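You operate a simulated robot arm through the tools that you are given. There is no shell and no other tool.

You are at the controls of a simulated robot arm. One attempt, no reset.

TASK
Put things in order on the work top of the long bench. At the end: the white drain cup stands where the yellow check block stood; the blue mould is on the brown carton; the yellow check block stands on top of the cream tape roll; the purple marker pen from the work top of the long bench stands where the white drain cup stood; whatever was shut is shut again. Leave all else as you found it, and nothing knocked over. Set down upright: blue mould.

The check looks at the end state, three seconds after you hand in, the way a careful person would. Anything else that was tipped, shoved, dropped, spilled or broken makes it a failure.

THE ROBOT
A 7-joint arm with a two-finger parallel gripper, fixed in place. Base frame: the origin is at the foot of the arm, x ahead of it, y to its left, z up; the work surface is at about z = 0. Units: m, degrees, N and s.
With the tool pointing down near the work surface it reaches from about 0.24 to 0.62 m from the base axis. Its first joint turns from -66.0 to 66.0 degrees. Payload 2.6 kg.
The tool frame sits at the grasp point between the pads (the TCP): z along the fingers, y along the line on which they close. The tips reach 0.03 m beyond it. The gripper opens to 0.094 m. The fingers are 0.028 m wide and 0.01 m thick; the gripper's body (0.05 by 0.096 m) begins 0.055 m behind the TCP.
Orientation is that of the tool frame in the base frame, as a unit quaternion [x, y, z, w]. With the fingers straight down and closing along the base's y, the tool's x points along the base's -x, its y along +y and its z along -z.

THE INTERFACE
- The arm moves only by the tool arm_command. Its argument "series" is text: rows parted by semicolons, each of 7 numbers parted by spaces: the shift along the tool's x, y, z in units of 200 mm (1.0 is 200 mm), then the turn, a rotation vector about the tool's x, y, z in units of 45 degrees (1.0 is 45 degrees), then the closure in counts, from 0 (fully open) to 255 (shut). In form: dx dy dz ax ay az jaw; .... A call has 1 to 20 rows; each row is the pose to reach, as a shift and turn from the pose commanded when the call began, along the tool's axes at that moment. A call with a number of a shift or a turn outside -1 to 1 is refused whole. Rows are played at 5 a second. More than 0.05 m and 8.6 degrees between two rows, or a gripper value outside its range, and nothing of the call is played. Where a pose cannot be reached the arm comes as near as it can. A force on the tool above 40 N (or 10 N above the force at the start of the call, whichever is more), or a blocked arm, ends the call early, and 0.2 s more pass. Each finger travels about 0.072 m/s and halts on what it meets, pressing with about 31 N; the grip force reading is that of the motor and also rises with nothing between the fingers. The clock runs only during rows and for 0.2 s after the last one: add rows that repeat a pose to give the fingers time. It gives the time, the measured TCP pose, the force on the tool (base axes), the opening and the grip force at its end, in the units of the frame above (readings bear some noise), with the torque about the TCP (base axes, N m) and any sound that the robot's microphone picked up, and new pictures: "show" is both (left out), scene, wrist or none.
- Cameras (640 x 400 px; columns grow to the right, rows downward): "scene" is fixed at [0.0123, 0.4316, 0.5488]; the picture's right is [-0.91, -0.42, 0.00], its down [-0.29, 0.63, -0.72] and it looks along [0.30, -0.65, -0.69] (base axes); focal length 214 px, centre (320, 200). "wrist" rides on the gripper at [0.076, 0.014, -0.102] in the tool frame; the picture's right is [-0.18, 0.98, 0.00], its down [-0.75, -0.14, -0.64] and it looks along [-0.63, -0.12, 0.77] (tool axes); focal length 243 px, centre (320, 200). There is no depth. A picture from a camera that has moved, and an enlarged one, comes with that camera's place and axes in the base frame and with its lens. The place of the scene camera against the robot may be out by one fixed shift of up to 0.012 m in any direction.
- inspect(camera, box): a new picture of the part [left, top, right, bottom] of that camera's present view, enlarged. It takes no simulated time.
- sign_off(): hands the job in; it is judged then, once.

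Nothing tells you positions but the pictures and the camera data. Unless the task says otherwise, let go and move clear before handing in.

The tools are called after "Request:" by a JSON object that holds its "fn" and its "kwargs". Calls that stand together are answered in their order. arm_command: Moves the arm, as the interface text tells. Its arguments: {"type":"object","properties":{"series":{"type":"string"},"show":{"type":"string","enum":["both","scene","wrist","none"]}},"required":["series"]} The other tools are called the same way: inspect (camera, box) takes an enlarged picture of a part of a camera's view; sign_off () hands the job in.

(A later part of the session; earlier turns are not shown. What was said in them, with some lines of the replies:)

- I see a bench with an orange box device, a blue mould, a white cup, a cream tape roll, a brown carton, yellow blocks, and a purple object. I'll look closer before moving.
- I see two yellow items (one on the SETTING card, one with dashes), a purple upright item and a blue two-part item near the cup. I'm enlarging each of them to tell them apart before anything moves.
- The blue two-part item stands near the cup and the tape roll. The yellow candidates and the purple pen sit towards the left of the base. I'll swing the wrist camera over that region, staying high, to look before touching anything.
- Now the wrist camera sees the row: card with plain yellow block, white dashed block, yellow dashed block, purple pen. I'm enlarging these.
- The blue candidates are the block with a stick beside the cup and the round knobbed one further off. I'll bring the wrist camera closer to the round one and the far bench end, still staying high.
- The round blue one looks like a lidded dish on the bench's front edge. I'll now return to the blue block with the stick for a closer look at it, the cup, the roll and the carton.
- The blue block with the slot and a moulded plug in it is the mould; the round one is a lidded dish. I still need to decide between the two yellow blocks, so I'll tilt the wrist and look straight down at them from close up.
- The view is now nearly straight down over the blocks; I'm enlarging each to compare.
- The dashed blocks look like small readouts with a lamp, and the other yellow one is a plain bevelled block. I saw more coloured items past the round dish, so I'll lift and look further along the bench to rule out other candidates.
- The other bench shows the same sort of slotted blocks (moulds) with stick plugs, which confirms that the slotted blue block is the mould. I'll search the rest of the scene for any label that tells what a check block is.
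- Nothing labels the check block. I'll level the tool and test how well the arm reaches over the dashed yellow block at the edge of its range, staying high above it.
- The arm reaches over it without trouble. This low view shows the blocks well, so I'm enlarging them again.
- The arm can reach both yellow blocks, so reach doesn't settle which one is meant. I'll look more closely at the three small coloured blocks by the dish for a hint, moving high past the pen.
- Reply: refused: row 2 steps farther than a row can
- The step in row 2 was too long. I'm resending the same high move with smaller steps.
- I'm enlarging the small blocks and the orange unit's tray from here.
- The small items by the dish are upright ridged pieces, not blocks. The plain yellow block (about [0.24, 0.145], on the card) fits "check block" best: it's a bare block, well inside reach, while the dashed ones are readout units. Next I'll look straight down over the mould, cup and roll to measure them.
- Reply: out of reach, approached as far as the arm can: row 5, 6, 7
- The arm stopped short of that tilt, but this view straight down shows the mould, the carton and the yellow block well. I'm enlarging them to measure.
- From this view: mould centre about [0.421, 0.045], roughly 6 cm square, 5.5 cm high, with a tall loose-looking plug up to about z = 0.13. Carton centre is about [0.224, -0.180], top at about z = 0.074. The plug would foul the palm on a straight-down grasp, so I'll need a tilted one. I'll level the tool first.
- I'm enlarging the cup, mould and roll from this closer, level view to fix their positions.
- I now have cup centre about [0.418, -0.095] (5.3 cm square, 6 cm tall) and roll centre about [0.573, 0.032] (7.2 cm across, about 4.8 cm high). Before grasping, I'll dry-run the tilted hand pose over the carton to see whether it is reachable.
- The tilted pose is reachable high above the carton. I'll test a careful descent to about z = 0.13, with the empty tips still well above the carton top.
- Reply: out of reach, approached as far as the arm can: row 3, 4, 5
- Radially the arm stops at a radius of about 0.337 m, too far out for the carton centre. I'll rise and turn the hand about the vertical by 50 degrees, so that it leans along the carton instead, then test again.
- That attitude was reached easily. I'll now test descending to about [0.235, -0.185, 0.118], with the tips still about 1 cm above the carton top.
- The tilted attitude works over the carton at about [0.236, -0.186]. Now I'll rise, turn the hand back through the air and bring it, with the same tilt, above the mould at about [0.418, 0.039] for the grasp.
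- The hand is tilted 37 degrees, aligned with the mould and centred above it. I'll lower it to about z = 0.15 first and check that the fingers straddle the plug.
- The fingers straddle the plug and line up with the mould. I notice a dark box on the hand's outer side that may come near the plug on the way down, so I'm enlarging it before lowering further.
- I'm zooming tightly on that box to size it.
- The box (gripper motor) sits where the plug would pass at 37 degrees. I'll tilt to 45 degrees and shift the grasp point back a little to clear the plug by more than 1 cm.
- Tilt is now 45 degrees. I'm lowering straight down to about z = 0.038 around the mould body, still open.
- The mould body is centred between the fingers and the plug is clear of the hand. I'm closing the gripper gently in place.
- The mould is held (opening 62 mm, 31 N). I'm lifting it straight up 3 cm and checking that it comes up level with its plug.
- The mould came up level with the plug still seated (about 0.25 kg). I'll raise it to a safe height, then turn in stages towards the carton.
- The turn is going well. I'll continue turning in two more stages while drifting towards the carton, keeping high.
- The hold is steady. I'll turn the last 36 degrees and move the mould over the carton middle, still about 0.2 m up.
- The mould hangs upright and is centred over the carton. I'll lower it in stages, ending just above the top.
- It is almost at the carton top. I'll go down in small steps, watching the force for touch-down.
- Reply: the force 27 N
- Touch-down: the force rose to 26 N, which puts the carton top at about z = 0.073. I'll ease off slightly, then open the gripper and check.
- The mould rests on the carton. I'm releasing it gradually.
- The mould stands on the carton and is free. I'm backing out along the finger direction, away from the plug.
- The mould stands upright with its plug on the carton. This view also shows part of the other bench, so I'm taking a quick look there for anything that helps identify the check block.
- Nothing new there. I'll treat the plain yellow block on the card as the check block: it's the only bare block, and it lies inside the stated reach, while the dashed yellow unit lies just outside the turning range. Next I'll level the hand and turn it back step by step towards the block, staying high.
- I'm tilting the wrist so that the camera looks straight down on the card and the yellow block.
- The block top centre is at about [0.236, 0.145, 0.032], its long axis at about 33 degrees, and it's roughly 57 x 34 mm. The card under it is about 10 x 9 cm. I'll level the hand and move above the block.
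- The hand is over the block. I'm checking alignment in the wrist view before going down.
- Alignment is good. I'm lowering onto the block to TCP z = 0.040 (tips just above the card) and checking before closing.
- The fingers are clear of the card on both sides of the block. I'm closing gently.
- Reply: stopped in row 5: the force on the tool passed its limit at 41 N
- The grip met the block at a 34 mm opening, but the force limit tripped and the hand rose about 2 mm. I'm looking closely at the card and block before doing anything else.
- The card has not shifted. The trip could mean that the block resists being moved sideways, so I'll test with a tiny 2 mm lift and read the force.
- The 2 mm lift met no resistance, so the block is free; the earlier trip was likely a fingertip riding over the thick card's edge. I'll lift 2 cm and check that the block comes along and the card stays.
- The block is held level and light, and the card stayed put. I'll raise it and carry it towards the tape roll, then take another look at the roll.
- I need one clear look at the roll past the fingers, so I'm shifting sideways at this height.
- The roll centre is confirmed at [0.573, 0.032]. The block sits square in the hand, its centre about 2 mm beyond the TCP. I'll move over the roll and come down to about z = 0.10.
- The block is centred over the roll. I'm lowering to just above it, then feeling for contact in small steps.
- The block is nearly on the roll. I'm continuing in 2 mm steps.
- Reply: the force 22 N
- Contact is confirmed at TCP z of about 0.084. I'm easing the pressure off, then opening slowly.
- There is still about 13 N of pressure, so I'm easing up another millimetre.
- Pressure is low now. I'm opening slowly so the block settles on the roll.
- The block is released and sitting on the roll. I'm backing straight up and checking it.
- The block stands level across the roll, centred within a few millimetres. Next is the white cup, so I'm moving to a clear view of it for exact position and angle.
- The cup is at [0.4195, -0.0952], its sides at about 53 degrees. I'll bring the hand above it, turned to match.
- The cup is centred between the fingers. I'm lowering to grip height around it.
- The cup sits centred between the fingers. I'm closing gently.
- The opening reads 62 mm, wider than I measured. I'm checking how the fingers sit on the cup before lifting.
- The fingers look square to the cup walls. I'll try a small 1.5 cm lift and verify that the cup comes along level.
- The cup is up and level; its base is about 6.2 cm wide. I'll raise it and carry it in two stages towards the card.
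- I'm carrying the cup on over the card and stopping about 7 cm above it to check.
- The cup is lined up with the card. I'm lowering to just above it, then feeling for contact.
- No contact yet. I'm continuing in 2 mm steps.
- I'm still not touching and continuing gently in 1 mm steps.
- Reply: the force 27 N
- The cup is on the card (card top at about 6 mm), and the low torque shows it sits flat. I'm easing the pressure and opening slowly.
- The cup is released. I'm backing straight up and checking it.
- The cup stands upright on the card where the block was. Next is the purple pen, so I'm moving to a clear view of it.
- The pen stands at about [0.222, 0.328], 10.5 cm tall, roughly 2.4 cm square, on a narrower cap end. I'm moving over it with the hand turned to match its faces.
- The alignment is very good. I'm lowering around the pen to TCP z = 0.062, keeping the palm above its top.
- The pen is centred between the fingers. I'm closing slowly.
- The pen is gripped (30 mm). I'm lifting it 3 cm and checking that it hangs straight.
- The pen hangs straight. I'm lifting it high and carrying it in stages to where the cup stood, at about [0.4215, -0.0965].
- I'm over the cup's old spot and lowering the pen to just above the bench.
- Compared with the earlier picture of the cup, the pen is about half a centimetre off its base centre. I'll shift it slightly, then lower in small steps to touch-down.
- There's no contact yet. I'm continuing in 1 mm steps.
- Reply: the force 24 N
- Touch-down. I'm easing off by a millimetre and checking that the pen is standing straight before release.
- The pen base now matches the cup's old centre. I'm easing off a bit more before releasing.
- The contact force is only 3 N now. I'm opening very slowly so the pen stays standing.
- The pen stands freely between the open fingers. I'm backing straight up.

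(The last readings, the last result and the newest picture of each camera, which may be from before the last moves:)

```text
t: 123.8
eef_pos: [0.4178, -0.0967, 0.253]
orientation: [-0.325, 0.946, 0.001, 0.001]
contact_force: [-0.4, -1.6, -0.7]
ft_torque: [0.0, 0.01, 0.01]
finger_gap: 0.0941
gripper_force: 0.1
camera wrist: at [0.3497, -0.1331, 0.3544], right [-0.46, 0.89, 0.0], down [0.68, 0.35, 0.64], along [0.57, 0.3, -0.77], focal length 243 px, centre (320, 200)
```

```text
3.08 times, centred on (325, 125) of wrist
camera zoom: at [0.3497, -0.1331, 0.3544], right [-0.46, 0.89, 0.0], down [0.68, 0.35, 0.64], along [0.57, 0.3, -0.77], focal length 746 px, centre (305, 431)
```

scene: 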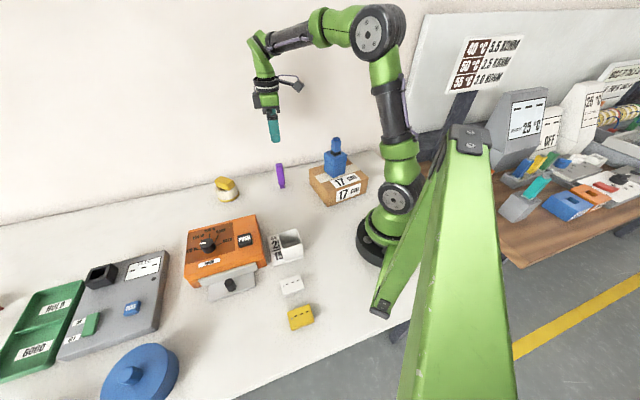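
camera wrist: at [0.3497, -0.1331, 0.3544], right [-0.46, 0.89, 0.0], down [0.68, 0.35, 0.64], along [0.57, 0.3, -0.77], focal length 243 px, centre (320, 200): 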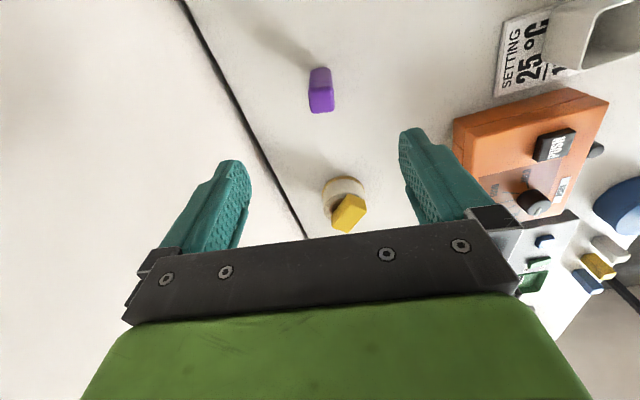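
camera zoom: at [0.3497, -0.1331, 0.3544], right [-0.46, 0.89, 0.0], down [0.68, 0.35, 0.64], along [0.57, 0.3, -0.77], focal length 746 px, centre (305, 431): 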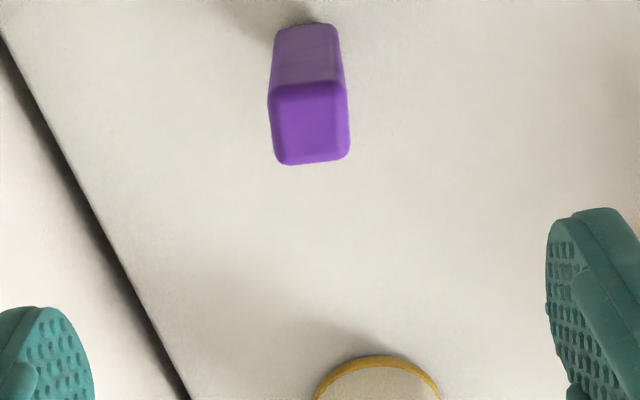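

The pen stands upright where the cup was. Before handing in, I'm checking every placed item and the surroundings once more.

Request:
{"fn": "inspect", "kwargs": {"camera": "scene", "box": [200, 130, 390, 250]}}

Request:
{"fn": "inspect", "kwargs": {"camera": "scene", "box": [170, 205, 350, 335]}}

Request:
{"fn": "inspect", "kwargs": {"camera": "scene", "box": [0, 230, 200, 400]}}

Request:
{"fn": "inspect", "kwargs": {"camera": "scene", "box": [205, 165, 255, 210]}}

```text
3.33 times, centred on (295, 190) of scene
camera zoom: at [0.0123, 0.4316, 0.5488], right [-0.91, -0.42, 0.0], down [-0.29, 0.63, -0.72], along [0.3, -0.65, -0.69], focal length 715 px, centre (403, 233)
```

zoom: 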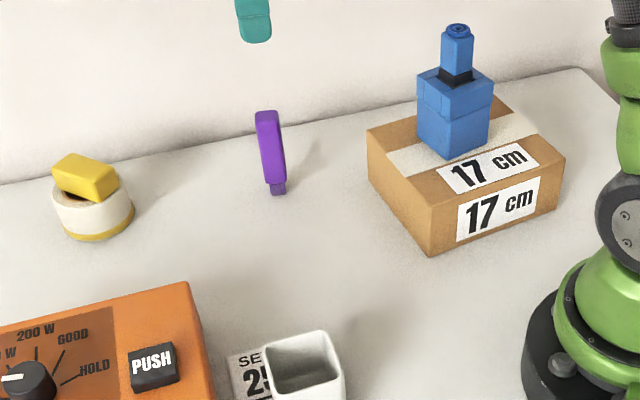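

```text
3.08 times, centred on (260, 270) of scene
camera zoom: at [0.0123, 0.4316, 0.5488], right [-0.91, -0.42, 0.0], down [-0.29, 0.63, -0.72], along [0.3, -0.65, -0.69], focal length 660 px, centre (505, -15)
```

zoom: 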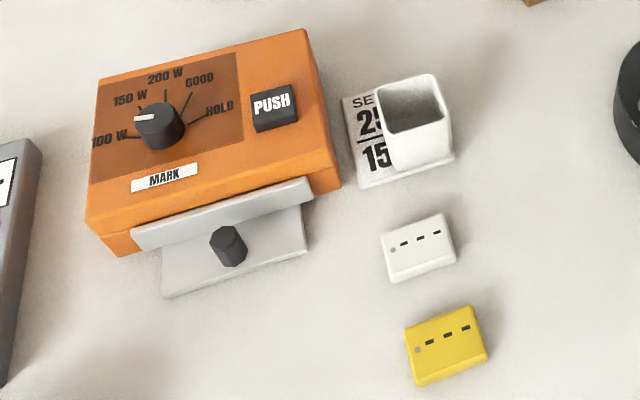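

```text
2.35 times, centred on (100, 315) of scene
camera zoom: at [0.0123, 0.4316, 0.5488], right [-0.91, -0.42, 0.0], down [-0.29, 0.63, -0.72], along [0.3, -0.65, -0.69], focal length 505 px, centre (838, -71)
```

zoom: 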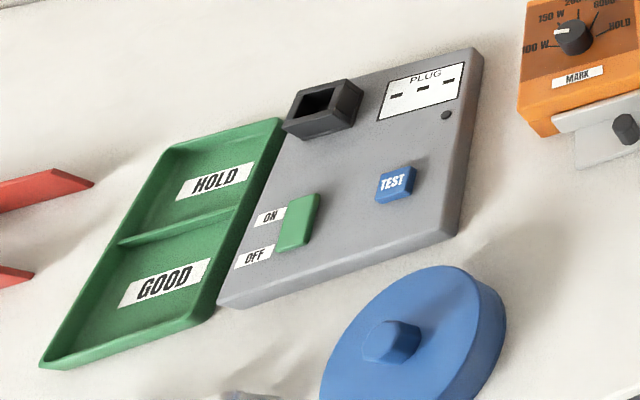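

```text
8.89 times, centred on (230, 188) of scene
camera zoom: at [0.0123, 0.4316, 0.5488], right [-0.91, -0.42, 0.0], down [-0.29, 0.63, -0.72], along [0.3, -0.65, -0.69], focal length 1906 px, centre (1120, 311)
```

zoom: 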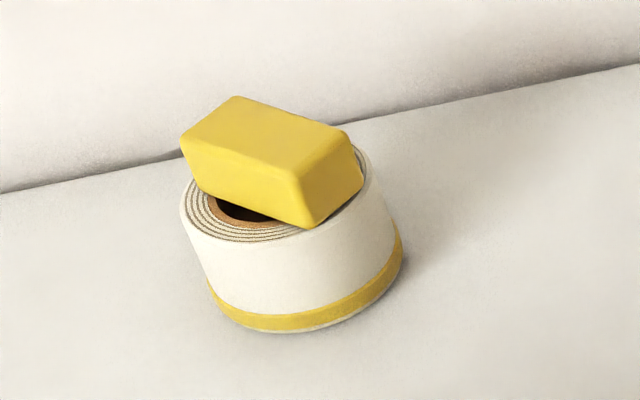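

Everything is in place: the mould is upright on the carton, the yellow block is on the roll, the cup is on the block's old spot, the pen is where the cup stood, and nothing else has moved. I'll raise the hand a little further clear before handing in.

Request:
{"fn": "arm_command", "kwargs": {"series": "0 0 -0.15 0 0 0 0; 0 0 -0.3 0 0 0 0; 0 0 -0.45 0 0 0 0; 0 0 -0.45 0 0 0 0", "show": "scene"}}

```text
t: 124.8
eef_pos: [0.4181, -0.098, 0.3436]
orientation: [-0.326, 0.945, 0.0, 0.0]
contact_force: [0.3, -0.6, -0.2]
ft_torque: [-0.01, 0.01, 0.0]
finger_gap: 0.094
gripper_force: 0.1
```

scene: 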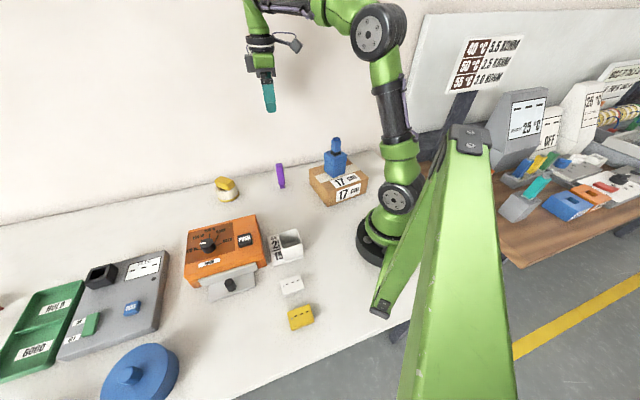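

All items are placed and standing, the hand is clear, and nothing was opened. I'm handing the job in.

Request:
{"fn": "sign_off", "kwargs": {}}

```text
The job is handed in.
```

I finished the rearrangement and handed it in, but I had to guess which yellow object was the "check block". Nothing in the pictures labels it. I chose the plain yellow block on the SETTING card, because the other yellow piece looks like a small readout unit and sits just outside the arm's stated turning range. If the readout unit was meant, both the block and the cup are in the wrong place.

In the last pictures before handing in:

- **Blue mould:** it stands upright on the brown carton, with its plug still seated.
- **Yellow block:** it lies flat across the top of the cream tape roll, centred within a few millimetres.
- **White drain cup:** it stands on the SETTING card, about 3 mm off the block's old centre so that the card supports it better.
- **Purple marker pen:** it stands upright within about 5 mm of where the cup's centre was. It rests on its narrow cap end, as it did before.

While I was gripping the yellow block, the force limit tripped once at 41 N. The likely cause is a fingertip riding over the card's edge; the card shows no shift in before-and-after pictures.

I opened nothing, so there was nothing to shut again. I saw no other object moved or knocked over.
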